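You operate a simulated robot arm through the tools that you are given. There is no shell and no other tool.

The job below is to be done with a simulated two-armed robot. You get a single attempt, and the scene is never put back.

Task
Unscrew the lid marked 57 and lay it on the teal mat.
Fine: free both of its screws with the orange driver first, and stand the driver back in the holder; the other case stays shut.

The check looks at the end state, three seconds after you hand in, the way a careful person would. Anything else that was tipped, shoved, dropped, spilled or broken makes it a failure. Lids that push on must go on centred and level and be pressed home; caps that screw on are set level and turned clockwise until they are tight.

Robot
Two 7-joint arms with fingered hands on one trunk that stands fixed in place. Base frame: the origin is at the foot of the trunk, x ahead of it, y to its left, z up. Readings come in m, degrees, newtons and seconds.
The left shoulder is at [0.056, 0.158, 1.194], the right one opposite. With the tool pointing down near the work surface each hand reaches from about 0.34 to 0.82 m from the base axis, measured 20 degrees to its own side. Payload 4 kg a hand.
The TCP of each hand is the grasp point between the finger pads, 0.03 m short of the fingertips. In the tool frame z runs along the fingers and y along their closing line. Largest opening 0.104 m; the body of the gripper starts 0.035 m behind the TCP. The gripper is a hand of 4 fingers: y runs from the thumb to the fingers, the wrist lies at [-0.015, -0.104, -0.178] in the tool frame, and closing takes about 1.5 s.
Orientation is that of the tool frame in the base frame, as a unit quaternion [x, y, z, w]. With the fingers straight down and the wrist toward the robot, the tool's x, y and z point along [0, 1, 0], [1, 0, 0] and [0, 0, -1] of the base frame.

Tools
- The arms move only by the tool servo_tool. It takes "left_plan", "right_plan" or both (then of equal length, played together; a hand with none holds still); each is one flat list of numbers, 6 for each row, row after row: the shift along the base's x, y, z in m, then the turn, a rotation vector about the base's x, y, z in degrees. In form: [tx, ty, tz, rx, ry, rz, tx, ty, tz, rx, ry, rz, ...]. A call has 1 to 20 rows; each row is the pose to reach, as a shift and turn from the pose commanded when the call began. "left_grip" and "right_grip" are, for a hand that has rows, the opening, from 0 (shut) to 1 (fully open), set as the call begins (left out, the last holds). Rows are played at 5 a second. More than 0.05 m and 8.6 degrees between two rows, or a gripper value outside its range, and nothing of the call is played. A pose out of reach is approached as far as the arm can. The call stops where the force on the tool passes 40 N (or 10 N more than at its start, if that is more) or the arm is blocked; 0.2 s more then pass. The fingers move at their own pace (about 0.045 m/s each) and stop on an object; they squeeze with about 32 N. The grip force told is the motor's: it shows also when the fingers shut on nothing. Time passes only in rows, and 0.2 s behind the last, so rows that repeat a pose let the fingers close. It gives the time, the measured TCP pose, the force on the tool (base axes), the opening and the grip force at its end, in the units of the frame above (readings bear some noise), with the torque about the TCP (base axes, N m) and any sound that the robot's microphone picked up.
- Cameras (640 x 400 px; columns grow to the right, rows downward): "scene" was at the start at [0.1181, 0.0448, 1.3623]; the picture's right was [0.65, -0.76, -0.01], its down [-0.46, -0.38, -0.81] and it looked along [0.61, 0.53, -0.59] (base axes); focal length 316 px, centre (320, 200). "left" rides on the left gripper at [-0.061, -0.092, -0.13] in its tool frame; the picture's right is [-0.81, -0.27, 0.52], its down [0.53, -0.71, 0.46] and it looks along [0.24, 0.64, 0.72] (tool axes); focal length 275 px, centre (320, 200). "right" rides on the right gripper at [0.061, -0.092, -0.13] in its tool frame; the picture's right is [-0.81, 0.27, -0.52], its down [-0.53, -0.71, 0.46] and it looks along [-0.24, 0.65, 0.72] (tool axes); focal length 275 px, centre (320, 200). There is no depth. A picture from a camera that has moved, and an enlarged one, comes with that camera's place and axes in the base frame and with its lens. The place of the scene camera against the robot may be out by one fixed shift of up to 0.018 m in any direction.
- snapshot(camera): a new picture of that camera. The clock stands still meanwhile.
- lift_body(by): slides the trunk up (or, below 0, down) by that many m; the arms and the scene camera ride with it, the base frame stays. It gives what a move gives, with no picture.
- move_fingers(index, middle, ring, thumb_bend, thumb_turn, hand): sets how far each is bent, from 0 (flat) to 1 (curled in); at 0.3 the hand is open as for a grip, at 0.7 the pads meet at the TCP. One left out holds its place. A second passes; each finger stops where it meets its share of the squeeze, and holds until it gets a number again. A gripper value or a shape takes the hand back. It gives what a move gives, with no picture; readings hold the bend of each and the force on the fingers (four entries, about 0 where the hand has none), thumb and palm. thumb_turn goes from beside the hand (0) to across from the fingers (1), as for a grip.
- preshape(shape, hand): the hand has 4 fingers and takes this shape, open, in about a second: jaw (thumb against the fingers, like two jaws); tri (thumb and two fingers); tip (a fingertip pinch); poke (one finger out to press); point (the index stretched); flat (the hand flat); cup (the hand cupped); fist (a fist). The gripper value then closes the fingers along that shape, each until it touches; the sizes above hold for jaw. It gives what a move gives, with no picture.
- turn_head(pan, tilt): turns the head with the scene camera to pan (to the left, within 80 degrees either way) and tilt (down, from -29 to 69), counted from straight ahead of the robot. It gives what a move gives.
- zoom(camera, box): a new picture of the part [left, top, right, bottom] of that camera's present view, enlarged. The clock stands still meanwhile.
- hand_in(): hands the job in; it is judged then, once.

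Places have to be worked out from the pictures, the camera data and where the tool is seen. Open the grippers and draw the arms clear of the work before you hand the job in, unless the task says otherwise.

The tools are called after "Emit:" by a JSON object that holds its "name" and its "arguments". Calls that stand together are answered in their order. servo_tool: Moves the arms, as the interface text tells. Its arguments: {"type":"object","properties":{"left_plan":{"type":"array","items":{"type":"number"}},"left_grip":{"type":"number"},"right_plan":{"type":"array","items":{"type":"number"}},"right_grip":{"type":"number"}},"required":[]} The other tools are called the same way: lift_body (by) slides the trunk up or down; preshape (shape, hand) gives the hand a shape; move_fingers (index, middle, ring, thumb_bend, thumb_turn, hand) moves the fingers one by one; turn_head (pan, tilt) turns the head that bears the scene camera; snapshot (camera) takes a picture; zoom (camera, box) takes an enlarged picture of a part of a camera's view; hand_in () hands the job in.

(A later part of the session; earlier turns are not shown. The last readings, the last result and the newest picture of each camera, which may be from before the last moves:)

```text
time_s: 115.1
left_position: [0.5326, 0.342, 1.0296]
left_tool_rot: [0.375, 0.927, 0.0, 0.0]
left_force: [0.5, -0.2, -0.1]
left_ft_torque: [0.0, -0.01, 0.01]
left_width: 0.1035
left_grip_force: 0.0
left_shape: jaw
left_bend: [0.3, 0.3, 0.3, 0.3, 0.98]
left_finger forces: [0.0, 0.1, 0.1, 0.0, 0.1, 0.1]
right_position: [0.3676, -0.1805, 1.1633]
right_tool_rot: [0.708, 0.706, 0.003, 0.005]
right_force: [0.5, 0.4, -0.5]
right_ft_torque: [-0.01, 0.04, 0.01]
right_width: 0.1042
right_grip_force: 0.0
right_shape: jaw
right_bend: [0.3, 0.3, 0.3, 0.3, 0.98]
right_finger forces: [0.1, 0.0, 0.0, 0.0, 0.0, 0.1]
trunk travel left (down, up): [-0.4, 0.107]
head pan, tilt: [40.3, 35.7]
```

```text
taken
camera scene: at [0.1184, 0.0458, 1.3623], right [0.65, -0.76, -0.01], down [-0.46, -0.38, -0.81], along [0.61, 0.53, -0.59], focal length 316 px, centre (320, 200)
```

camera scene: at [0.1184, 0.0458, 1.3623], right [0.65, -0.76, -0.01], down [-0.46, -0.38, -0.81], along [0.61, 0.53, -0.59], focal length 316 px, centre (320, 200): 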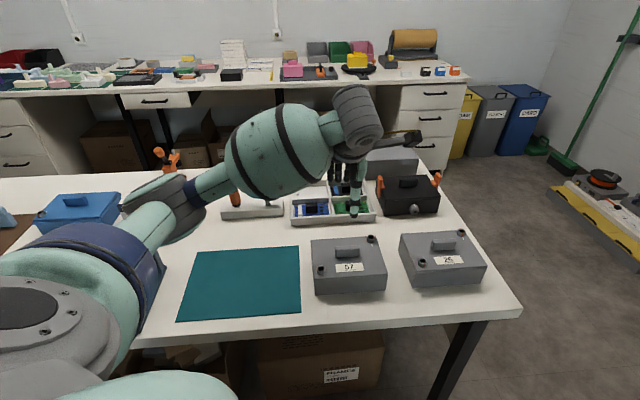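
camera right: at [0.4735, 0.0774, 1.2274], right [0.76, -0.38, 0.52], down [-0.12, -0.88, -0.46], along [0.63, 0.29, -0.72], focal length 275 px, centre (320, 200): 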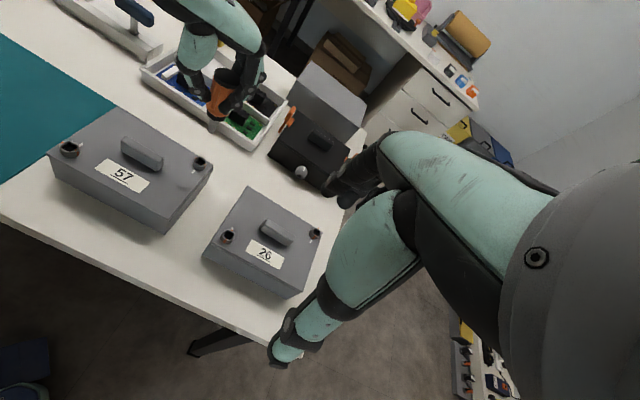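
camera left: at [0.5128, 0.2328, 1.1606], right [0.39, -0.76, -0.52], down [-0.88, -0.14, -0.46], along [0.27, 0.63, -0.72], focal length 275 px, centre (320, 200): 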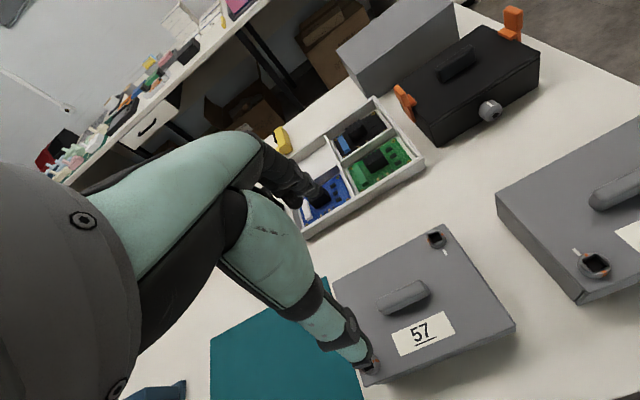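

The lid's bar is visible below. I zoom in to locate its ends and direction.

Emit:
{"name": "zoom", "arguments": {"camera": "left", "box": [330, 220, 530, 390]}}

Emit:
{"name": "zoom", "arguments": {"camera": "scene", "box": [305, 225, 395, 300]}}

```text
2.35 times, centred on (430, 305) of left
camera zoom: at [0.5128, 0.2328, 1.1606], right [0.39, -0.76, -0.52], down [-0.88, -0.14, -0.46], along [0.27, 0.63, -0.72], focal length 648 px, centre (61, -47)
```

zoom: 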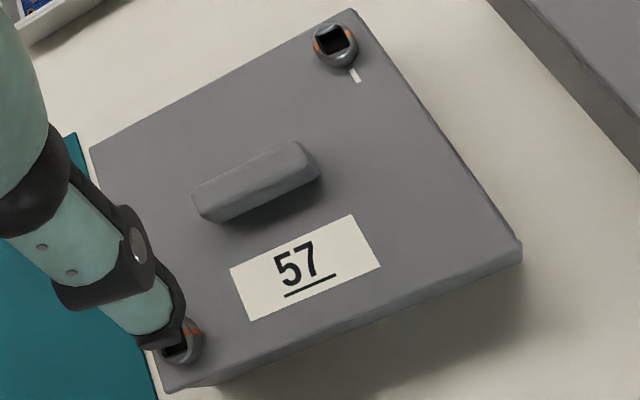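

```text
5.33 times, centred on (350, 262) of scene
camera zoom: at [0.1184, 0.0458, 1.3623], right [0.65, -0.76, -0.01], down [-0.46, -0.38, -0.81], along [0.61, 0.53, -0.59], focal length 1688 px, centre (160, -133)
```

zoom: 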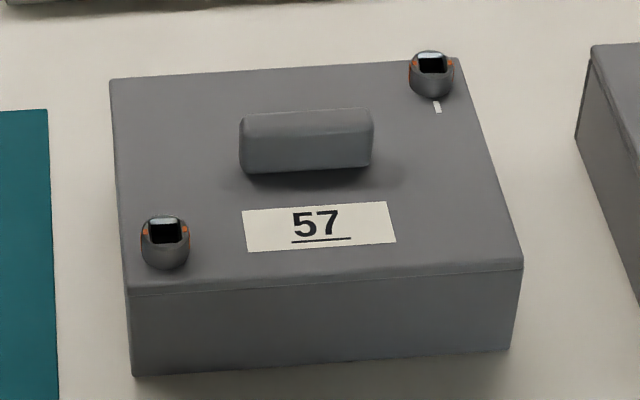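

Bar centre ≈ (0.5365, 0.338), its top ≈0.86, aligned with the hand. I lower the open hand to 0.93 first and check the alignment.

Emit:
{"name": "servo_tool", "arguments": {"left_plan": [0.001, -0.003, -0.03, 0, 0, 0, 0.002, -0.006, -0.06, 0, 0, 0, 0.002, -0.006, -0.085, 0, 0, 0, 0.002, -0.006, -0.1, 0, 0, 0, 0.002, -0.006, -0.1, 0, 0, 0]}}

Emit:
{"name": "zoom", "arguments": {"camera": "left", "box": [270, 180, 450, 380]}}

Emit:
{"name": "zoom", "arguments": {"camera": "scene", "box": [300, 180, 400, 290]}}

```text
time_s: 116.3
left_position: [0.5358, 0.3339, 0.9274]
left_tool_rot: [0.375, 0.927, 0.0, 0.0]
left_force: [1.3, -0.2, -0.4]
left_ft_torque: [0.02, 0.01, 0.0]
left_width: 0.1037
left_grip_force: 0.0
left_shape: jaw
left_bend: [0.3, 0.3, 0.3, 0.3, 0.98]
left_finger forces: [0.0, 0.0, 0.0, 0.1, 0.1, 0.0]
right_position: [0.3679, -0.1804, 1.1626]
right_tool_rot: [0.708, 0.707, 0.004, 0.005]
right_force: [0.5, 0.2, -0.5]
right_ft_torque: [-0.04, -0.03, -0.03]
right_width: 0.1038
right_grip_force: 0.0
right_shape: jaw
right_bend: [0.3, 0.3, 0.3, 0.3, 0.98]
right_finger forces: [0.0, 0.0, 0.0, 0.0, 0.1, 0.0]
trunk travel left (down, up): [-0.4, 0.107]
head pan, tilt: [40.3, 35.7]
```

```text
2.00 times, centred on (360, 280) of left
camera zoom: at [0.5167, 0.2239, 1.0602], right [0.39, -0.76, -0.52], down [-0.88, -0.14, -0.46], along [0.27, 0.63, -0.72], focal length 551 px, centre (240, 40)
```

zoom: 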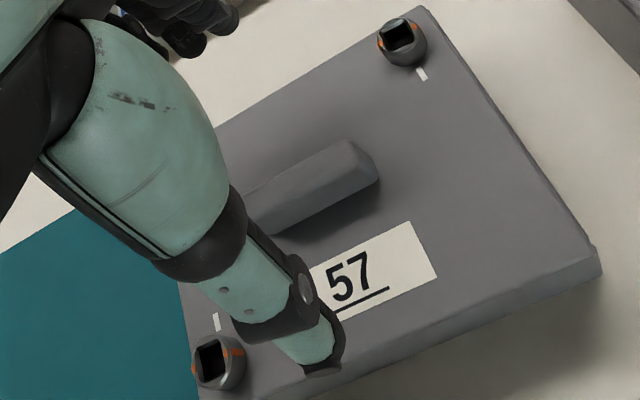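

```text
3.64 times, centred on (350, 235) of scene
camera zoom: at [0.1184, 0.0447, 1.3623], right [0.65, -0.76, -0.01], down [-0.46, -0.38, -0.81], along [0.61, 0.53, -0.59], focal length 1150 px, centre (211, 73)
```

zoom: 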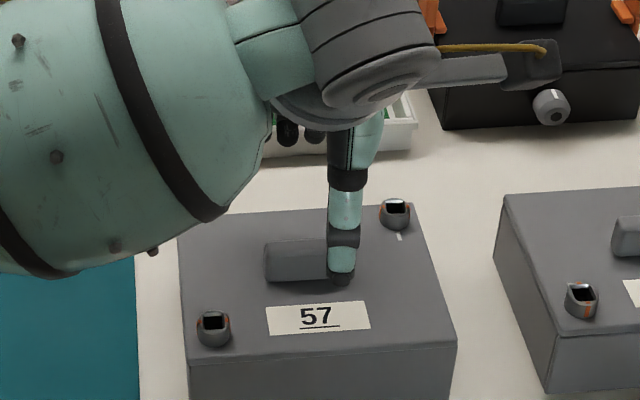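

The TCP is over the bar within a few mm; the thumb sits slightly toward +u. I shift 5 mm toward −u and lower to z≈0.888.

Emit:
{"name": "servo_tool", "arguments": {"left_plan": [-0.002, 0.002, -0.015, 0, 0, 0, -0.0035, 0.0035, -0.028, 0, 0, 0, -0.0035, 0.0035, -0.0395, 0, 0, 0, -0.0035, 0.0035, -0.0395, 0, 0, 0]}}

Emit:
{"name": "zoom", "arguments": {"camera": "left", "box": [250, 160, 430, 380]}}

Emit:
{"name": "zoom", "arguments": {"camera": "scene", "box": [300, 200, 400, 290]}}

```text
time_s: 117.3
left_position: [0.5327, 0.3372, 0.8887]
left_tool_rot: [0.376, 0.927, 0.0, 0.0]
left_force: [0.2, 0.1, -0.2]
left_ft_torque: [-0.01, -0.01, -0.02]
left_width: 0.1037
left_grip_force: 0.3
left_shape: jaw
left_bend: [0.3, 0.3, 0.3, 0.3, 0.98]
left_finger forces: [0.0, 0.0, 0.1, 0.0, 0.1, 0.0]
right_position: [0.3677, -0.1805, 1.1635]
right_tool_rot: [0.708, 0.707, 0.003, 0.005]
right_force: [-0.6, 1.1, -0.3]
right_ft_torque: [0.03, -0.01, -0.01]
right_width: 0.1039
right_grip_force: 0.0
right_shape: jaw
right_bend: [0.3, 0.3, 0.3, 0.3, 0.98]
right_finger forces: [0.0, 0.0, 0.0, 0.1, 0.0, 0.1]
trunk travel left (down, up): [-0.4, 0.107]
head pan, tilt: [40.3, 35.7]
```

```text
1.82 times, centred on (340, 270) of left
camera zoom: at [0.5128, 0.2276, 1.0189], right [0.39, -0.76, -0.52], down [-0.88, -0.14, -0.46], along [0.27, 0.63, -0.72], focal length 500 px, centre (284, 73)
```

zoom: 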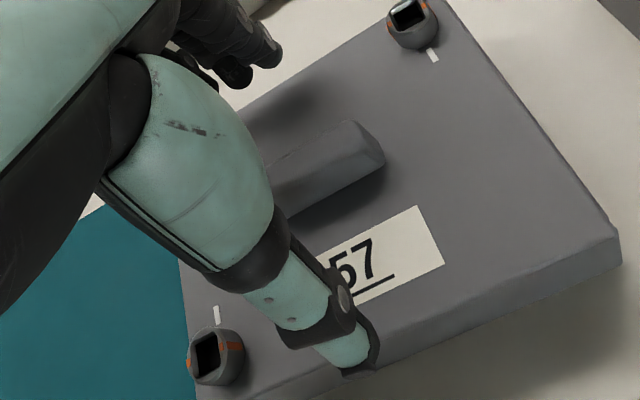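

```text
4.44 times, centred on (350, 245) of scene
camera zoom: at [0.1183, 0.0447, 1.3623], right [0.65, -0.76, -0.01], down [-0.46, -0.38, -0.81], along [0.61, 0.53, -0.59], focal length 1406 px, centre (187, 0)
```

zoom: 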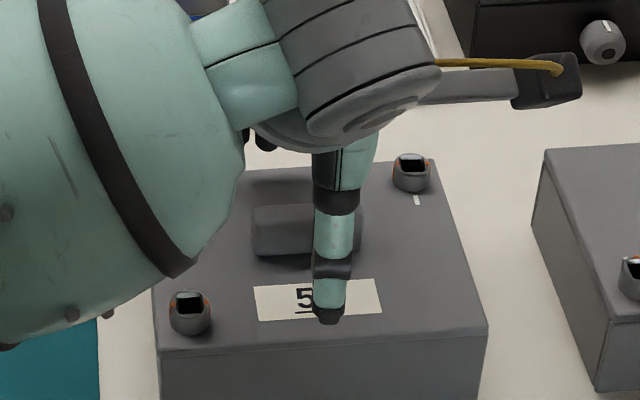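

Thumb and fingers straddle the bar. I close the hand on it while holding position.

Emit:
{"name": "servo_tool", "arguments": {"left_plan": [0, 0, 0, 0, 0, 0, 0, 0, 0, 0, 0, 0, 0, 0, 0, 0, 0, 0, 0, 0, 0, 0, 0, 0, 0, 0, 0, 0, 0, 0, 0, 0, 0, 0, 0, 0, 0, 0, 0, 0, 0, 0, 0, 0, 0, 0, 0, 0], "left_grip": 0.0}}

Emit:
{"name": "zoom", "arguments": {"camera": "left", "box": [250, 160, 430, 380]}}

Emit:
{"name": "zoom", "arguments": {"camera": "scene", "box": [300, 200, 400, 290]}}

```text
time_s: 119.1
left_position: [0.5322, 0.3386, 0.8874]
left_tool_rot: [0.376, 0.927, 0.001, -0.001]
left_force: [0.7, 0.8, 0.5]
left_ft_torque: [0.07, -0.02, -0.09]
left_width: 0.0092
left_grip_force: 32.7
left_shape: jaw
left_bend: [0.72, 0.62, 0.61, 0.72, 1.0]
left_finger forces: [16.5, 8.6, 4.0, 0.0, 27.8, 0.1]
right_position: [0.3676, -0.181, 1.1623]
right_tool_rot: [0.707, 0.707, 0.004, 0.005]
right_force: [1.0, -1.1, 1.0]
right_ft_torque: [-0.03, 0.0, -0.02]
right_width: 0.104
right_grip_force: 0.2
right_shape: jaw
right_bend: [0.3, 0.3, 0.3, 0.3, 0.98]
right_finger forces: [0.0, 0.1, 0.0, 0.1, 0.0, 0.1]
trunk travel left (down, up): [-0.4, 0.107]
head pan, tilt: [40.3, 35.7]
```

```text
1.82 times, centred on (340, 270) of left
camera zoom: at [0.5129, 0.2279, 1.0189], right [0.39, -0.76, -0.52], down [-0.88, -0.14, -0.45], along [0.27, 0.63, -0.72], focal length 500 px, centre (284, 73)
```

zoom: 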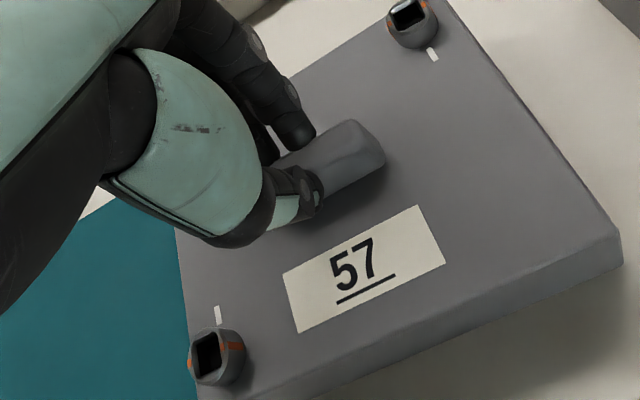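

```text
4.44 times, centred on (350, 245) of scene
camera zoom: at [0.1185, 0.0448, 1.3623], right [0.65, -0.76, -0.01], down [-0.46, -0.38, -0.81], along [0.61, 0.53, -0.59], focal length 1406 px, centre (187, 0)
```

zoom: 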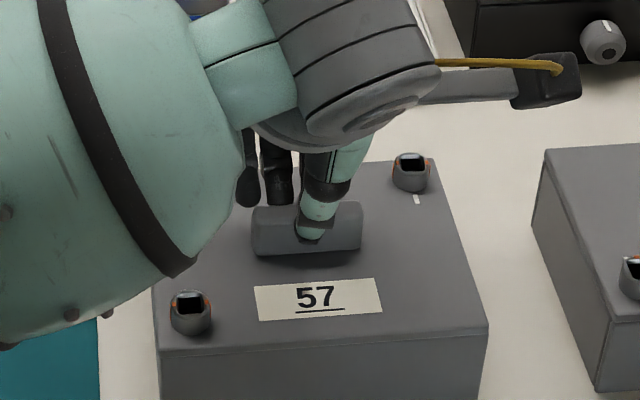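

The bar is firmly gripped at its centre (all fingers loaded) and the lid hasn't shifted. I lift slowly straight up.

Emit:
{"name": "servo_tool", "arguments": {"left_plan": [0, 0, 0.004, 0, 0, 0, 0, 0, 0.01, 0, 0, 0, 0, 0, 0.018, 0, 0, 0, 0, 0, 0.028, 0, 0, 0, 0, 0, 0.04, 0, 0, 0, 0, 0, 0.055, 0, 0, 0, 0, 0, 0.07, 0, 0, 0, 0, 0, 0.07, 0, 0, 0]}}

Emit:
{"name": "snapshot", "arguments": {"camera": "scene"}}

Emit:
{"name": "zoom", "arguments": {"camera": "scene", "box": [280, 170, 410, 300]}}

Emit:
{"name": "snapshot", "arguments": {"camera": "left"}}

```text
time_s: 120.9
left_position: [0.5321, 0.338, 0.9559]
left_tool_rot: [0.375, 0.927, 0.0, 0.0]
left_force: [-0.3, -0.6, -0.6]
left_ft_torque: [-0.02, -0.02, 0.0]
left_width: 0.009
left_grip_force: 31.9
left_shape: jaw
left_bend: [0.72, 0.63, 0.71, 0.72, 1.0]
left_finger forces: [20.0, 6.2, 2.9, 0.1, 29.6, 0.0]
right_position: [0.3681, -0.1823, 1.1642]
right_tool_rot: [0.707, 0.707, 0.004, 0.006]
right_force: [-0.8, 0.1, 0.3]
right_ft_torque: [-0.01, -0.01, -0.01]
right_width: 0.1043
right_grip_force: 0.2
right_shape: jaw
right_bend: [0.3, 0.3, 0.3, 0.3, 0.98]
right_finger forces: [0.1, 0.0, 0.0, 0.1, 0.1, 0.0]
trunk travel left (down, up): [-0.4, 0.107]
head pan, tilt: [40.3, 35.7]
```

```text
taken
camera scene: at [0.1184, 0.0449, 1.3623], right [0.65, -0.76, -0.01], down [-0.46, -0.38, -0.81], along [0.61, 0.53, -0.59], focal length 316 px, centre (320, 200)
```

scene: 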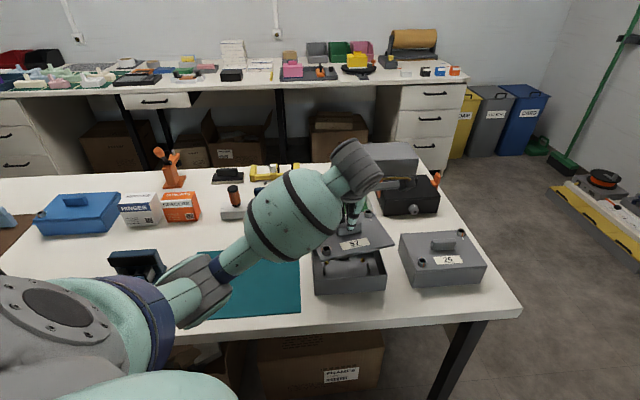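

```text
3.08 times, centred on (345, 235) of scene
camera zoom: at [0.1184, 0.0449, 1.3623], right [0.65, -0.76, -0.01], down [-0.46, -0.38, -0.81], along [0.61, 0.53, -0.59], focal length 974 px, centre (243, 92)
```

zoom: 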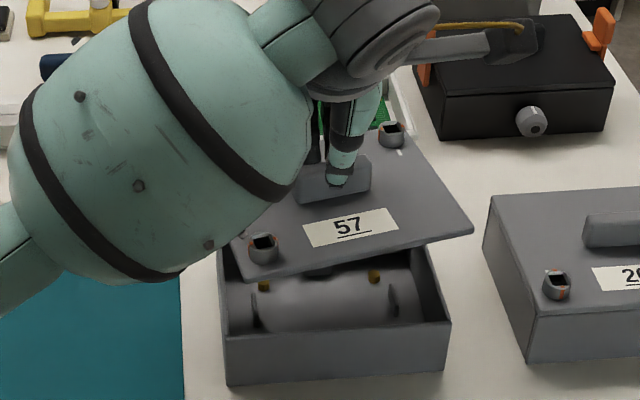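

```text
taken
camera left: at [0.5128, 0.2285, 1.0874], right [0.39, -0.76, -0.52], down [-0.88, -0.14, -0.46], along [0.27, 0.63, -0.72], focal length 275 px, centre (320, 200)
```

left: 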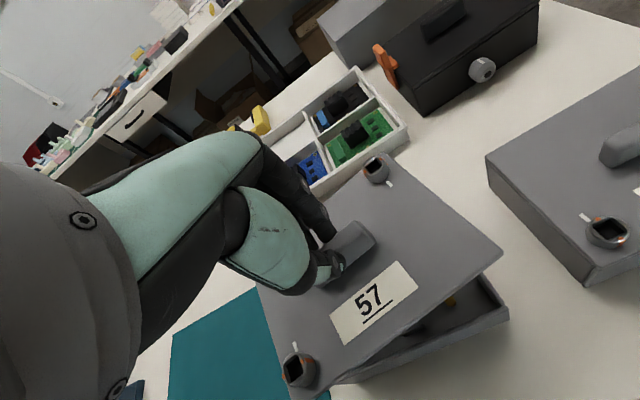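

The lid came free cleanly with the case's contents undisturbed; it has yawed ~10° in the grip. I raise the trunk 10 cm (gives elbow clearance and lifts the lid well clear).

Emit:
{"name": "lift_body", "arguments": {"by": 0.1}}

Emit:
{"name": "zoom", "arguments": {"camera": "scene", "box": [240, 160, 420, 320]}}

```text
time_s: 122.3
left_position: [0.5331, 0.3384, 1.0562]
left_tool_rot: [0.375, 0.927, 0.0, -0.001]
left_force: [-0.2, 0.1, -0.5]
left_ft_torque: [-0.01, 0.0, -0.04]
left_width: 0.0089
left_grip_force: 31.7
left_shape: jaw
left_bend: [0.72, 0.63, 0.68, 0.72, 1.0]
left_finger forces: [20.0, 6.1, 2.9, 0.0, 29.5, 0.0]
right_position: [0.3687, -0.1805, 1.2617]
right_tool_rot: [0.707, 0.707, 0.004, 0.005]
right_force: [-0.3, -0.4, -0.2]
right_ft_torque: [0.0, 0.02, 0.01]
right_width: 0.1039
right_grip_force: 0.0
right_shape: jaw
right_bend: [0.3, 0.3, 0.3, 0.3, 0.98]
right_finger forces: [0.0, 0.0, 0.0, 0.0, 0.0, 0.0]
trunk travel left (down, up): [-0.5, 0.007]
head pan, tilt: [40.3, 35.7]
```

```text
2.50 times, centred on (330, 240) of scene
camera zoom: at [0.1198, 0.0447, 1.4627], right [0.65, -0.76, -0.01], down [-0.46, -0.38, -0.81], along [0.61, 0.53, -0.59], focal length 791 px, centre (295, 100)
```

zoom: 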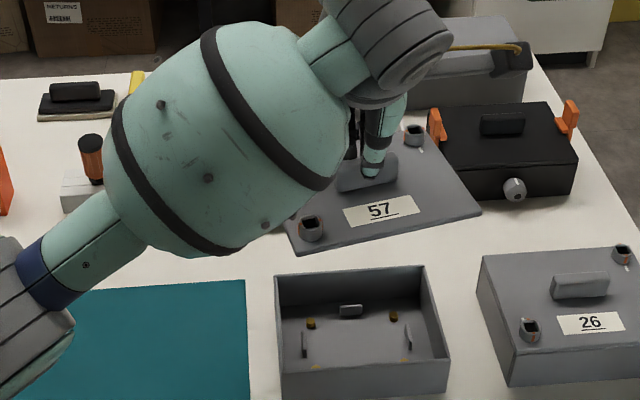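

I carry the lid over the mat (centre ≈ 0.374, 0.502), turning −12° to square it with the mat.

Emit:
{"name": "servo_tool", "arguments": {"left_plan": [-0.02, 0.02, 0, 0, 0, -2, -0.046, 0.047, 0, 0, 0, -4, -0.073, 0.075, 0, 0, 0, -6, -0.1, 0.103, 0, 0, 0, -8, -0.127, 0.131, -0.01, 0, 0, -10, -0.15, 0.155, -0.02, 0, 0, -12, -0.159, 0.164, -0.03, 0, 0, -12, -0.159, 0.164, -0.03, 0, 0, -12]}}

Emit:
{"name": "snapshot", "arguments": {"camera": "scene"}}

Emit:
{"name": "snapshot", "arguments": {"camera": "left"}}

```text
time_s: 124.1
left_position: [0.3767, 0.5014, 1.0247]
left_tool_rot: [0.471, 0.882, 0.0, 0.0]
left_force: [-0.2, -0.5, -0.3]
left_ft_torque: [0.0, 0.01, -0.01]
left_width: 0.0088
left_grip_force: 32.2
left_shape: jaw
left_bend: [0.72, 0.64, 0.71, 0.72, 1.0]
left_finger forces: [20.0, 6.1, 2.8, 0.0, 29.4, 0.1]
right_position: [0.3681, -0.1809, 1.2622]
right_tool_rot: [0.707, 0.707, 0.003, 0.006]
right_force: [0.0, -0.6, 0.0]
right_ft_torque: [0.01, 0.01, -0.03]
right_width: 0.104
right_grip_force: 0.0
right_shape: jaw
right_bend: [0.3, 0.3, 0.3, 0.3, 0.98]
right_finger forces: [0.0, 0.1, 0.0, 0.0, 0.0, 0.0]
trunk travel left (down, up): [-0.5, 0.007]
head pan, tilt: [40.3, 35.7]
```

```text
taken
camera scene: at [0.1197, 0.0447, 1.4624], right [0.65, -0.76, -0.01], down [-0.46, -0.38, -0.81], along [0.61, 0.53, -0.59], focal length 316 px, centre (320, 200)
```

scene: 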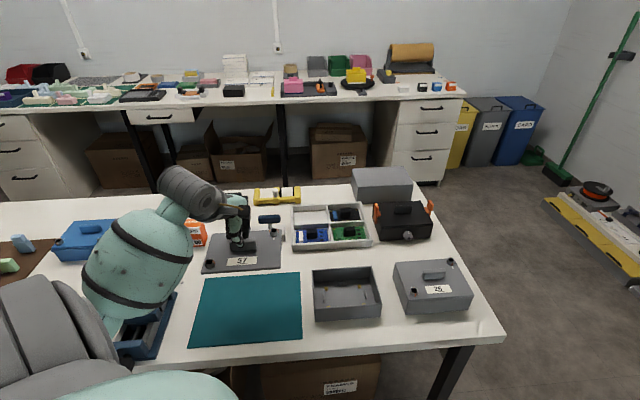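

```text
taken
camera left: at [0.3349, 0.3977, 1.1564], right [0.22, -0.83, -0.52], down [-0.89, 0.05, -0.45], along [0.4, 0.56, -0.72], focal length 275 px, centre (320, 200)
```

left: 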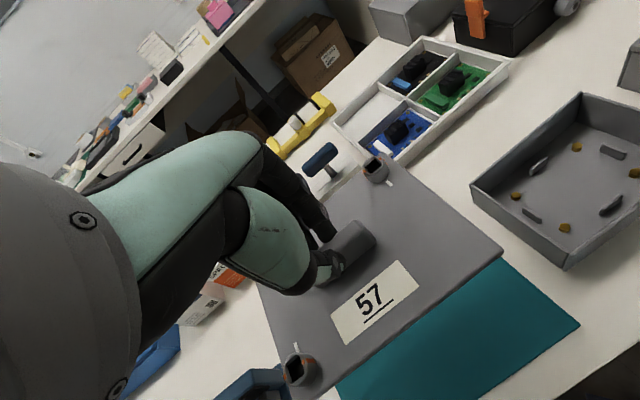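

The lid is squared over the mat. Before lowering I check the elbow's clearance from the blue fixture at the front left.

Emit:
{"name": "turn_head", "arguments": {"pan": 60, "tilt": 45}}

Emit:
{"name": "snapshot", "arguments": {"camera": "scene"}}

```text
time_s: 124.9
left_position: [0.3755, 0.5022, 1.0258]
left_tool_rot: [0.47, 0.883, 0.0, 0.0]
left_force: [-0.6, 0.0, -0.3]
left_ft_torque: [0.02, 0.01, -0.01]
left_width: 0.0088
left_grip_force: 31.5
left_shape: jaw
left_bend: [0.72, 0.64, 0.71, 0.72, 1.0]
left_finger forces: [20.0, 6.1, 2.8, 0.0, 29.5, 0.0]
right_position: [0.3678, -0.1795, 1.263]
right_tool_rot: [0.707, 0.707, 0.004, 0.005]
right_force: [-0.8, 0.1, 0.3]
right_ft_torque: [-0.03, 0.0, -0.02]
right_width: 0.1042
right_grip_force: 0.0
right_shape: jaw
right_bend: [0.3, 0.3, 0.3, 0.3, 0.98]
right_finger forces: [0.0, 0.0, 0.0, 0.0, 0.0, 0.0]
trunk travel left (down, up): [-0.5, 0.007]
head pan, tilt: [60.0, 45.0]
```

```text
taken
camera scene: at [0.093, 0.0585, 1.449], right [0.87, -0.5, -0.01], down [-0.36, -0.61, -0.7], along [0.34, 0.61, -0.71], focal length 316 px, centre (320, 200)
```

scene: 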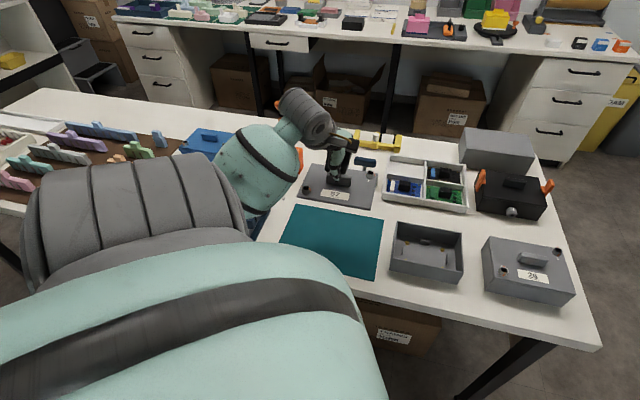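

The elbow is high and clear. I lower the lid toward the mat, stopping a few centimetres above for a check.

Emit:
{"name": "servo_tool", "arguments": {"left_plan": [0, 0, -0.03, 0, 0, 0, 0, 0, -0.065, 0, 0, 0, 0, 0, -0.1, 0, 0, 0, 0, 0, -0.135, 0, 0, 0, 0, 0, -0.165, 0, 0, 0, 0, 0, -0.165, 0, 0, 0]}}

Emit:
{"name": "zoom", "arguments": {"camera": "scene", "box": [240, 130, 440, 300]}}

Emit:
{"name": "snapshot", "arguments": {"camera": "left"}}

```text
time_s: 126.3
left_position: [0.3777, 0.5005, 0.8595]
left_tool_rot: [0.47, 0.883, 0.001, 0.0]
left_force: [-0.2, 0.0, -0.3]
left_ft_torque: [0.01, -0.02, 0.03]
left_width: 0.0087
left_grip_force: 32.0
left_shape: jaw
left_bend: [0.72, 0.64, 0.69, 0.72, 1.0]
left_finger forces: [20.1, 6.0, 2.8, 0.1, 29.3, 0.0]
right_position: [0.3677, -0.1803, 1.263]
right_tool_rot: [0.707, 0.707, 0.004, 0.005]
right_force: [0.1, 0.0, 1.1]
right_ft_torque: [0.0, -0.01, 0.0]
right_width: 0.1042
right_grip_force: 0.1
right_shape: jaw
right_bend: [0.3, 0.3, 0.3, 0.3, 0.98]
right_finger forces: [0.0, 0.1, 0.0, 0.0, 0.0, 0.1]
trunk travel left (down, up): [-0.5, 0.007]
head pan, tilt: [60.0, 45.0]
```

```text
2.35 times, centred on (340, 215) of scene
camera zoom: at [0.0929, 0.0584, 1.449], right [0.87, -0.5, -0.01], down [-0.36, -0.61, -0.7], along [0.34, 0.61, -0.71], focal length 744 px, centre (273, 165)
```

zoom: 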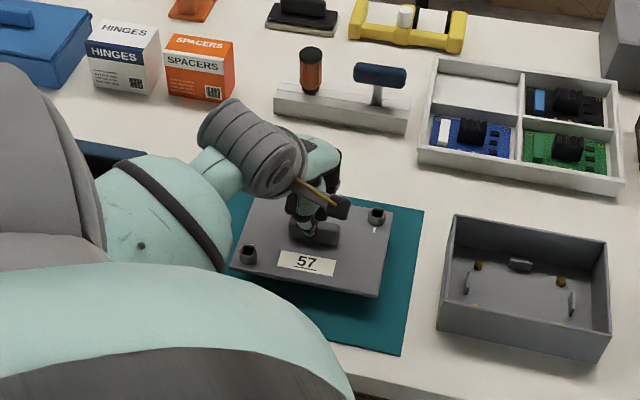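

```text
taken
camera left: at [0.3356, 0.3977, 0.9902], right [0.22, -0.83, -0.52], down [-0.89, 0.04, -0.45], along [0.4, 0.56, -0.72], focal length 275 px, centre (320, 200)
```

left: 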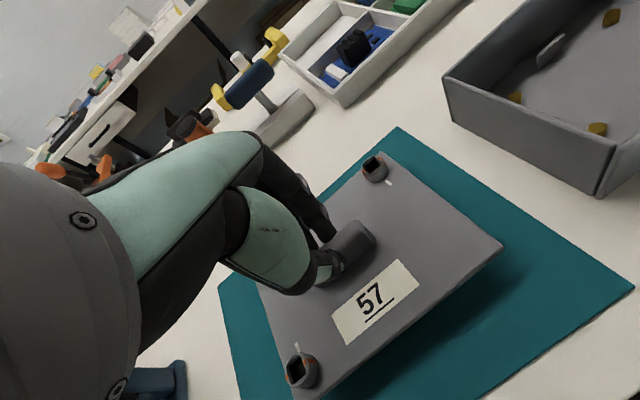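

The lid is centred over the mat within about a centimetre and level. I lower it slowly until it touches down.

Emit:
{"name": "servo_tool", "arguments": {"left_plan": [0, 0, -0.008, 0, 0, 0, 0, 0, -0.016, 0, 0, 0, 0, 0, -0.022, 0, 0, 0, 0, 0, -0.027, 0, 0, 0, 0, 0, -0.031, 0, 0, 0, 0, 0, -0.031, 0, 0, 0]}}

Emit:
{"name": "zoom", "arguments": {"camera": "scene", "box": [270, 180, 400, 290]}}

Emit:
{"name": "snapshot", "arguments": {"camera": "left"}}

```text
time_s: 127.4
left_position: [0.3675, 0.505, 0.8424]
left_tool_rot: [0.471, 0.882, 0.01, 0.01]
left_force: [-6.3, -6.3, 9.9]
left_ft_torque: [-0.11, 0.2, -0.04]
left_width: 0.0097
left_grip_force: 32.0
left_shape: jaw
left_bend: [0.72, 0.64, 0.71, 0.73, 1.0]
left_finger forces: [17.3, 5.7, 4.0, 0.0, 35.5, 0.0]
right_position: [0.3597, -0.1827, 1.2711]
right_tool_rot: [0.716, 0.698, 0.011, 0.001]
right_force: [0.7, 0.2, -0.2]
right_ft_torque: [-0.02, 0.06, -0.03]
right_width: 0.104
right_grip_force: 0.1
right_shape: jaw
right_bend: [0.3, 0.3, 0.3, 0.3, 0.98]
right_finger forces: [0.0, 0.0, 0.0, 0.0, 0.1, 0.0]
trunk travel left (down, up): [-0.5, 0.007]
head pan, tilt: [60.0, 45.0]
stopped in row 5 (left hand): the force on the tool passed its limit at 43 N (the readings are from after the stop); the commanded pose is now the measured one
```

```text
3.64 times, centred on (335, 235) of scene
camera zoom: at [0.0923, 0.0592, 1.4488], right [0.87, -0.5, -0.01], down [-0.36, -0.61, -0.7], along [0.34, 0.61, -0.71], focal length 1150 px, centre (266, 73)
```

zoom: 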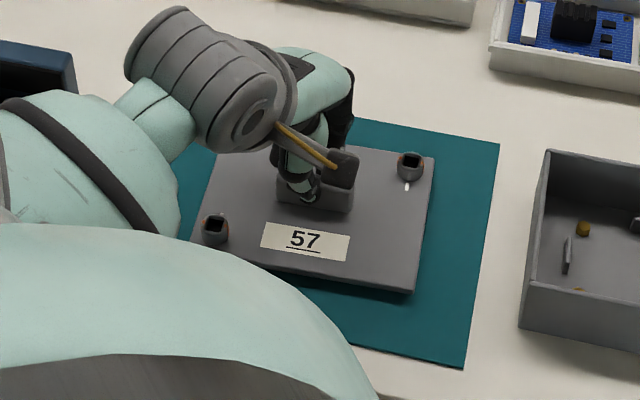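

```text
taken
camera left: at [0.3216, 0.4, 0.972], right [0.24, -0.82, -0.52], down [-0.88, 0.05, -0.48], along [0.42, 0.57, -0.71], focal length 275 px, centre (320, 200)
```

left: 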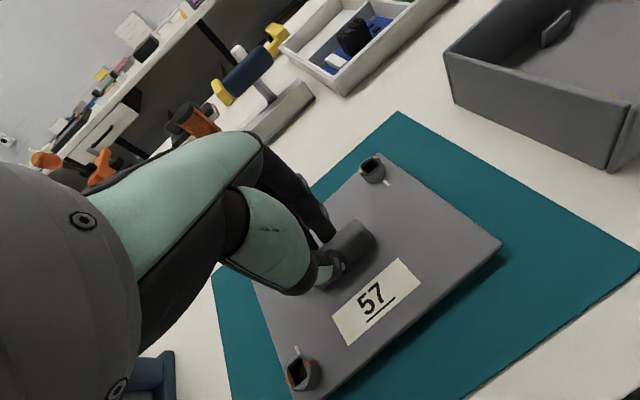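

Contact stopped the descent at 43 N while the lid still seems slightly above the mat. I zoom in to see what is touching.

Emit:
{"name": "zoom", "arguments": {"camera": "scene", "box": [310, 200, 400, 275]}}

Emit:
{"name": "zoom", "arguments": {"camera": "left", "box": [220, 300, 520, 400]}}

Emit:
{"name": "zoom", "arguments": {"camera": "left", "box": [320, 110, 520, 260]}}

```text
5.33 times, centred on (355, 238) of scene
camera zoom: at [0.0923, 0.0592, 1.4488], right [0.87, -0.5, -0.01], down [-0.36, -0.61, -0.7], along [0.34, 0.61, -0.71], focal length 1688 px, centre (133, 0)
```

zoom: 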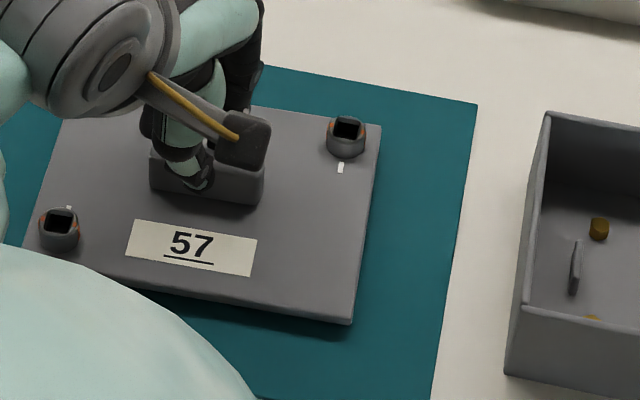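

```text
2.13 times, centred on (370, 350) of left
camera zoom: at [0.3216, 0.4, 0.972], right [0.24, -0.82, -0.52], down [-0.88, 0.05, -0.48], along [0.42, 0.57, -0.71], focal length 587 px, centre (213, -120)
```

zoom: 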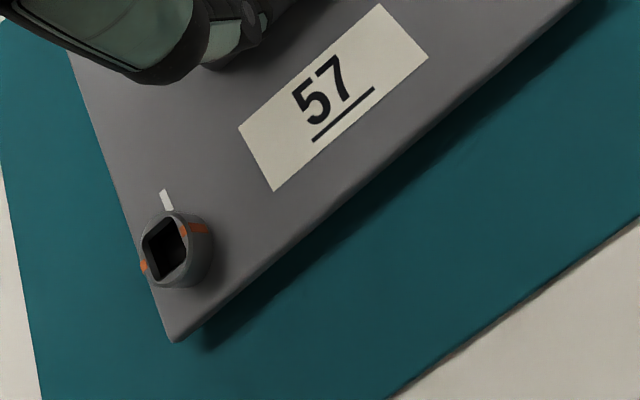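

```text
2.67 times, centred on (420, 185) of left
camera zoom: at [0.3216, 0.4, 0.972], right [0.24, -0.82, -0.52], down [-0.88, 0.05, -0.48], along [0.42, 0.57, -0.71], focal length 734 px, centre (53, 240)
```

zoom: 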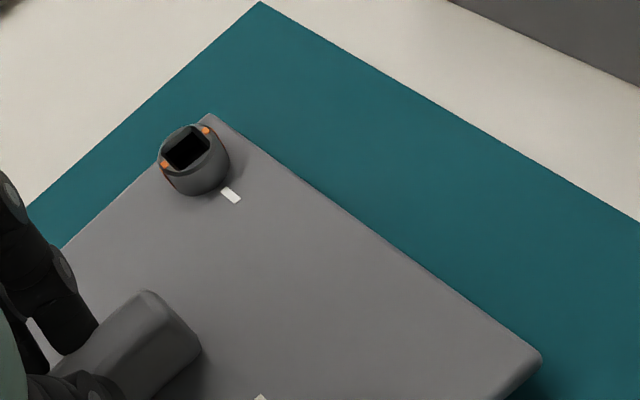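

Both lid corners measure about z≈0.785 (top), level, so it is resting on something beneath such as its screw ends or lip. I ease up 3 mm to relieve the load and read the forces.

Emit:
{"name": "servo_tool", "arguments": {"left_plan": [0, 0, 0.003, 0, 0, 0, 0, 0, 0.003, 0, 0, 0]}}

Emit:
{"name": "zoom", "arguments": {"camera": "scene", "box": [270, 180, 400, 290]}}

Emit:
{"name": "snapshot", "arguments": {"camera": "left"}}

```text
time_s: 128.0
left_position: [0.3674, 0.506, 0.8447]
left_tool_rot: [0.47, 0.882, 0.009, 0.009]
left_force: [0.7, -0.2, -0.4]
left_ft_torque: [0.0, 0.03, 0.02]
left_width: 0.0095
left_grip_force: 31.9
left_shape: jaw
left_bend: [0.72, 0.64, 0.71, 0.73, 1.0]
left_finger forces: [20.3, 6.8, 2.3, 0.0, 29.5, 0.1]
right_position: [0.36, -0.1833, 1.2701]
right_tool_rot: [0.715, 0.699, 0.01, 0.001]
right_force: [0.1, -0.6, 0.8]
right_ft_torque: [0.0, -0.02, 0.0]
right_width: 0.1037
right_grip_force: 0.1
right_shape: jaw
right_bend: [0.3, 0.3, 0.3, 0.3, 0.98]
right_finger forces: [0.0, 0.0, 0.0, 0.0, 0.0, 0.0]
trunk travel left (down, up): [-0.5, 0.007]
head pan, tilt: [60.0, 45.0]
```

```text
3.64 times, centred on (335, 235) of scene
camera zoom: at [0.093, 0.0591, 1.4489], right [0.87, -0.5, -0.01], down [-0.36, -0.61, -0.7], along [0.34, 0.61, -0.71], focal length 1150 px, centre (266, 73)
```

zoom: 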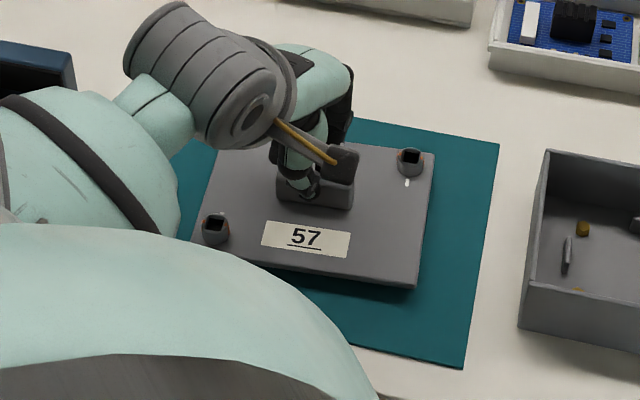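

```text
taken
camera left: at [0.3221, 0.4005, 0.9747], right [0.24, -0.82, -0.52], down [-0.88, 0.05, -0.48], along [0.42, 0.57, -0.71], focal length 275 px, centre (320, 200)
```

left: 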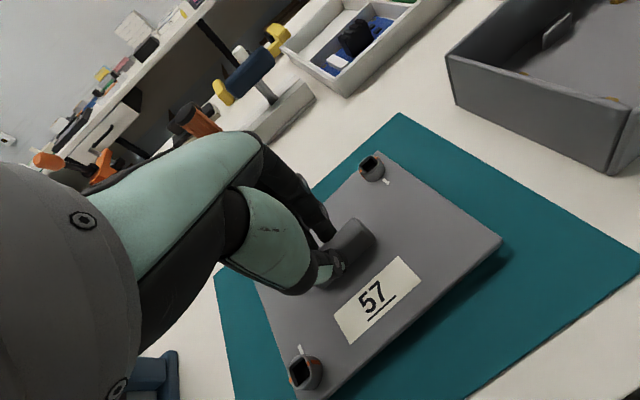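

Free of load at z≈0.845. I lower again in 1 mm steps to find the touch-down point gently.

Emit:
{"name": "servo_tool", "arguments": {"left_plan": [0, 0, -0.001, 0, 0, 0, 0, 0, -0.002, 0, 0, 0, 0, 0, -0.003, 0, 0, 0, 0, 0, -0.004, 0, 0, 0, 0, 0, -0.004, 0, 0, 0]}}

Emit:
{"name": "zoom", "arguments": {"camera": "left", "box": [220, 280, 520, 400]}}

Emit:
{"name": "zoom", "arguments": {"camera": "scene", "box": [310, 200, 400, 275]}}

```text
time_s: 129.2
left_position: [0.3685, 0.5043, 0.8424]
left_tool_rot: [0.471, 0.882, 0.012, 0.01]
left_force: [1.8, -1.7, 6.1]
left_ft_torque: [0.09, -0.04, -0.04]
left_width: 0.0094
left_grip_force: 31.7
left_shape: jaw
left_bend: [0.72, 0.64, 0.71, 0.73, 1.0]
left_finger forces: [20.3, 6.6, 4.3, 0.1, 30.2, 0.1]
right_position: [0.3599, -0.1826, 1.2701]
right_tool_rot: [0.716, 0.698, 0.011, 0.001]
right_force: [-0.9, -0.4, 0.3]
right_ft_torque: [0.02, -0.03, -0.01]
right_width: 0.104
right_grip_force: 0.0
right_shape: jaw
right_bend: [0.3, 0.3, 0.3, 0.3, 0.98]
right_finger forces: [0.1, 0.0, 0.1, 0.1, 0.0, 0.0]
trunk travel left (down, up): [-0.5, 0.007]
head pan, tilt: [60.0, 45.0]
```

```text
2.13 times, centred on (370, 340) of left
camera zoom: at [0.3225, 0.3994, 0.972], right [0.24, -0.82, -0.52], down [-0.88, 0.05, -0.48], along [0.42, 0.57, -0.71], focal length 587 px, centre (213, -99)
```

zoom: 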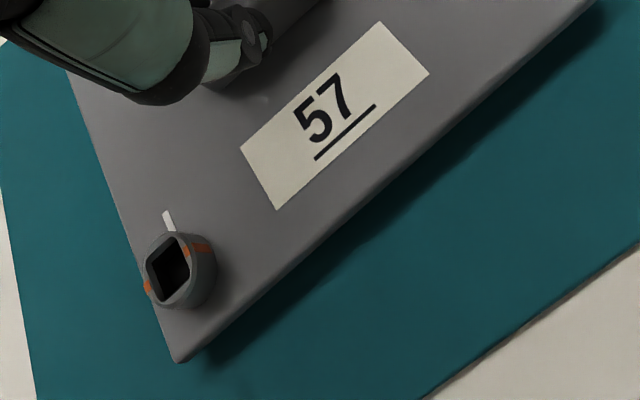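

```text
5.33 times, centred on (355, 238) of scene
camera zoom: at [0.0926, 0.0576, 1.4491], right [0.87, -0.5, -0.01], down [-0.36, -0.61, -0.7], along [0.34, 0.61, -0.71], focal length 1688 px, centre (133, 0)
```

zoom: 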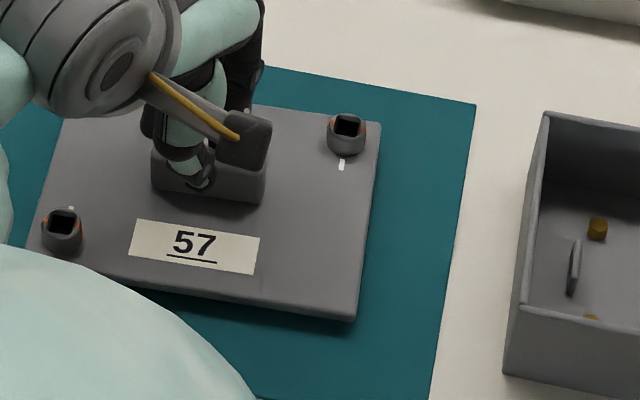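

The contact reading is ambiguous, so I bring the right hand's camera round to the front of the table for a low side view of the lid and mat.

Emit:
{"name": "servo_tool", "arguments": {"right_plan": [0.005, 0.03, -0.02, 0, 0, 7, 0.011, 0.06, -0.05, 0, 0, 14.5, 0.016, 0.095, -0.08, 0, 0, 22, 0.022, 0.13, -0.11, 0, 0, 29, 0.028, 0.163, -0.14, 0, 0, 36.5, 0.033, 0.196, -0.17, 0, 0, 43.5, 0.038, 0.228, -0.2, 0, 0, 51, 0.044, 0.26, -0.23, 0, 0, 58, 0.05, 0.293, -0.26, 0, 0, 65, 0.055, 0.326, -0.29, 0, 0, 72, 0.06, 0.358, -0.31, 0, 0, 80, 0.066, 0.37, -0.33, 0, 0, 87, 0.066, 0.37, -0.33, 0, 0, 87]}}

Emit:
{"name": "snapshot", "arguments": {"camera": "right"}}

```text
time_s: 132.0
left_position: [0.3675, 0.5046, 0.8421]
left_tool_rot: [0.471, 0.882, 0.011, 0.009]
left_force: [0.9, 2.7, 9.7]
left_ft_torque: [0.19, -0.04, -0.05]
left_width: 0.0096
left_grip_force: 31.9
left_shape: jaw
left_bend: [0.72, 0.64, 0.71, 0.73, 1.0]
left_finger forces: [20.9, 7.6, 5.2, 0.0, 30.3, 0.1]
right_position: [0.406, 0.2105, 0.9442]
right_tool_rot: [0.052, 0.998, 0.038, 0.012]
right_force: [-0.2, -0.2, 0.7]
right_ft_torque: [0.03, 0.03, -0.01]
right_width: 0.104
right_grip_force: 0.2
right_shape: jaw
right_bend: [0.3, 0.3, 0.3, 0.3, 0.98]
right_finger forces: [0.1, 0.0, 0.0, 0.1, 0.1, 0.1]
right hand out of reach, approached as far as the arm can: row 1, 2, 3, 12
trunk travel left (down, up): [-0.5, 0.007]
head pan, tilt: [60.0, 45.0]
```

```text
taken
camera right: at [0.3311, 0.1168, 1.0652], right [0.82, 0.15, 0.55], down [0.47, -0.73, -0.5], along [0.33, 0.67, -0.67], focal length 275 px, centre (320, 200)
```

right: 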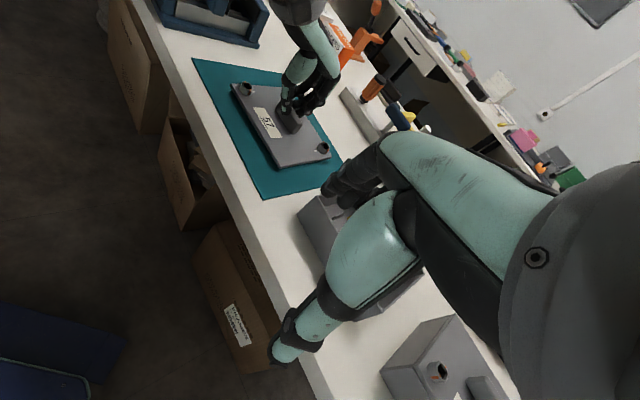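

The right camera has a good view of the lid on the mat. I zoom in.

Emit:
{"name": "zoom", "arguments": {"camera": "right", "box": [190, 55, 350, 195]}}

Emit:
{"name": "zoom", "arguments": {"camera": "right", "box": [225, 70, 285, 180]}}

```text
2.86 times, centred on (270, 125) of right
camera zoom: at [0.3311, 0.1168, 1.0652], right [0.82, 0.15, 0.55], down [0.47, -0.73, -0.5], along [0.33, 0.67, -0.67], focal length 786 px, centre (463, 414)
```

zoom: 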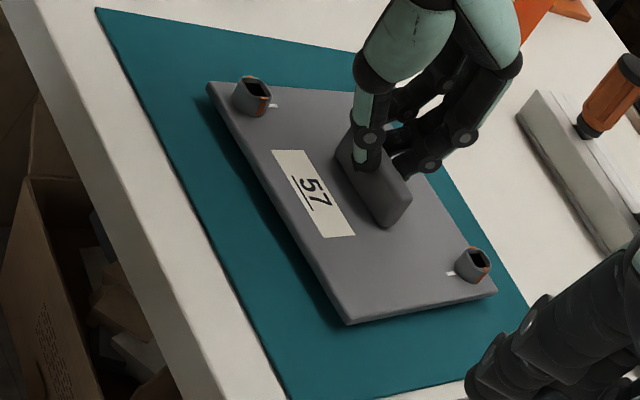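

```text
3.64 times, centred on (255, 125) of right
camera zoom: at [0.3311, 0.1168, 1.0652], right [0.82, 0.15, 0.55], down [0.47, -0.73, -0.5], along [0.33, 0.67, -0.67], focal length 1001 px, centre (556, 473)
```

zoom: 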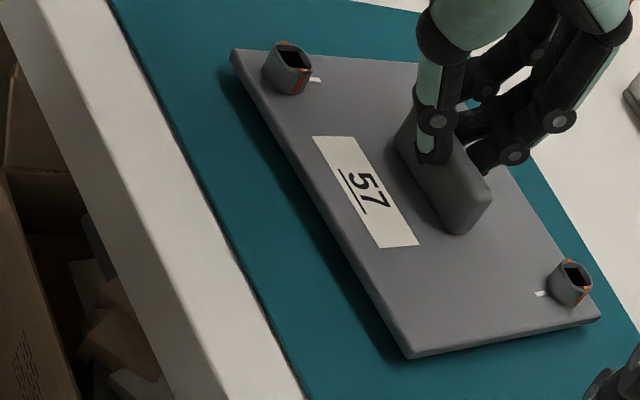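

The shadow shows the FR corner low and the FL/BL side high: the lid is tilted ~8° (rising toward +y). I raise 2 cm, level it by (−7.9°, −1°) and re-check.

Emit:
{"name": "servo_tool", "arguments": {"left_plan": [0, 0, 0.01, 0, 0, 0, 0, 0, 0.02, -4, -0.5, 0, 0, 0, 0.02, -7.9, -1.0, 0, 0, 0, 0.02, -7.9, -1.0, 0]}}

Emit:
{"name": "zoom", "arguments": {"camera": "right", "box": [190, 55, 350, 195]}}

Emit:
{"name": "snapshot", "arguments": {"camera": "left"}}

Emit:
{"name": "zoom", "arguments": {"camera": "scene", "box": [270, 180, 400, 290]}}

```text
time_s: 133.0
left_position: [0.3663, 0.5049, 0.8617]
left_tool_rot: [0.469, 0.881, -0.047, 0.049]
left_force: [0.7, 0.4, -1.5]
left_ft_torque: [0.04, -0.02, 0.0]
left_width: 0.0097
left_grip_force: 31.9
left_shape: jaw
left_bend: [0.72, 0.64, 0.71, 0.73, 1.0]
left_finger forces: [20.7, 6.4, 2.2, 0.0, 29.3, 0.0]
right_position: [0.4032, 0.2131, 0.9427]
right_tool_rot: [0.052, 0.998, 0.037, 0.01]
right_force: [0.6, 0.1, 0.2]
right_ft_torque: [0.02, -0.02, 0.01]
right_width: 0.1039
right_grip_force: 0.3
right_shape: jaw
right_bend: [0.3, 0.3, 0.3, 0.3, 0.98]
right_finger forces: [0.1, 0.1, 0.0, 0.0, 0.1, 0.0]
trunk travel left (down, up): [-0.5, 0.007]
head pan, tilt: [60.0, 45.0]
```

```text
2.86 times, centred on (270, 125) of right
camera zoom: at [0.3307, 0.1184, 1.0652], right [0.82, 0.15, 0.55], down [0.47, -0.73, -0.5], along [0.33, 0.67, -0.67], focal length 786 px, centre (463, 414)
```

zoom: 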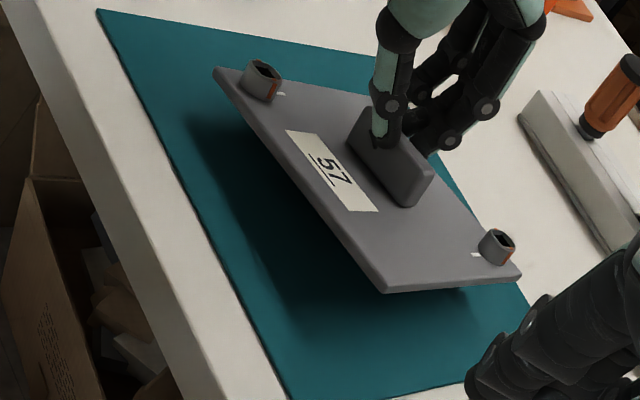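

```text
taken
camera left: at [0.3191, 0.4184, 1.0032], right [0.24, -0.89, -0.4], down [-0.87, -0.02, -0.49], along [0.43, 0.46, -0.77], focal length 275 px, centre (320, 200)
```

left: 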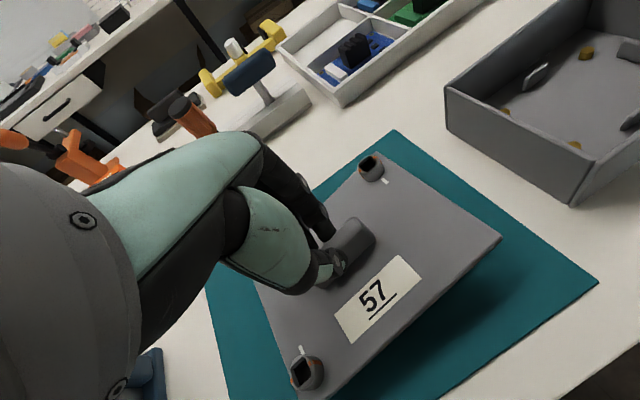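

```text
3.64 times, centred on (335, 235) of scene
camera zoom: at [0.0929, 0.0583, 1.449], right [0.87, -0.5, -0.01], down [-0.36, -0.61, -0.7], along [0.34, 0.61, -0.71], focal length 1150 px, centre (266, 73)
```

zoom: 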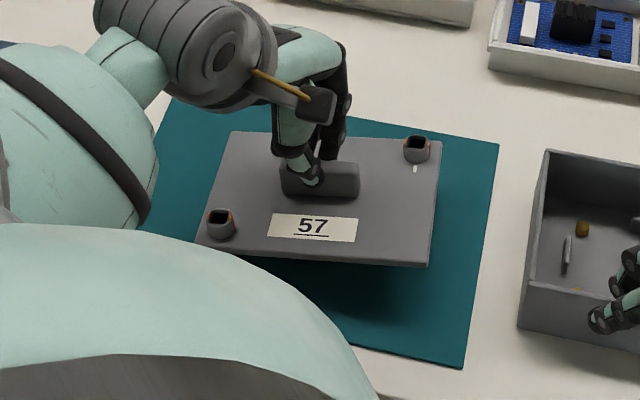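

The right-camera fit shows the lid was in fact level before (all corners at z≈0.796, and the earlier contact was central with no torque) — it rests on an under-side step. I undo the tilt and lower back to the contact height.

Emit:
{"name": "servo_tool", "arguments": {"left_plan": [0, 0, 0, 4, 0.5, 0, 0, 0, 0, 7.9, 1.0, 0, 0, 0, -0.007, 7.9, 1.0, 0, 0, 0, -0.013, 7.9, 1.0, 0, 0, 0, -0.016, 7.9, 1.0, 0, 0, 0, -0.016, 7.9, 1.0, 0]}}

Emit:
{"name": "zoom", "arguments": {"camera": "right", "box": [190, 55, 350, 195]}}

```text
time_s: 134.4
left_position: [0.3677, 0.5044, 0.8452]
left_tool_rot: [0.471, 0.882, 0.01, 0.009]
left_force: [0.2, 0.2, -0.1]
left_ft_torque: [-0.01, 0.03, 0.01]
left_width: 0.01
left_grip_force: 32.1
left_shape: jaw
left_bend: [0.72, 0.64, 0.71, 0.73, 1.0]
left_finger forces: [20.7, 6.3, 2.4, 0.1, 29.3, 0.0]
right_position: [0.4052, 0.2121, 0.9428]
right_tool_rot: [0.052, 0.998, 0.037, 0.01]
right_force: [0.2, 0.4, -1.1]
right_ft_torque: [0.01, -0.01, 0.01]
right_width: 0.1039
right_grip_force: 0.0
right_shape: jaw
right_bend: [0.3, 0.3, 0.3, 0.3, 0.98]
right_finger forces: [0.0, 0.1, 0.0, 0.0, 0.0, 0.1]
trunk travel left (down, up): [-0.5, 0.007]
head pan, tilt: [60.0, 45.0]
```

```text
2.86 times, centred on (270, 125) of right
camera zoom: at [0.3308, 0.1186, 1.0651], right [0.82, 0.15, 0.55], down [0.47, -0.73, -0.5], along [0.33, 0.67, -0.67], focal length 786 px, centre (463, 414)
```

zoom: 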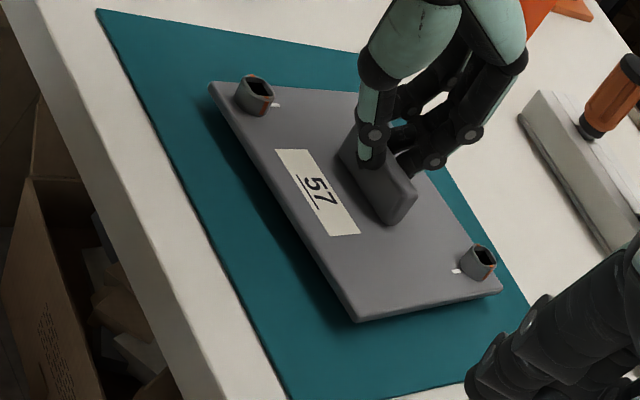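

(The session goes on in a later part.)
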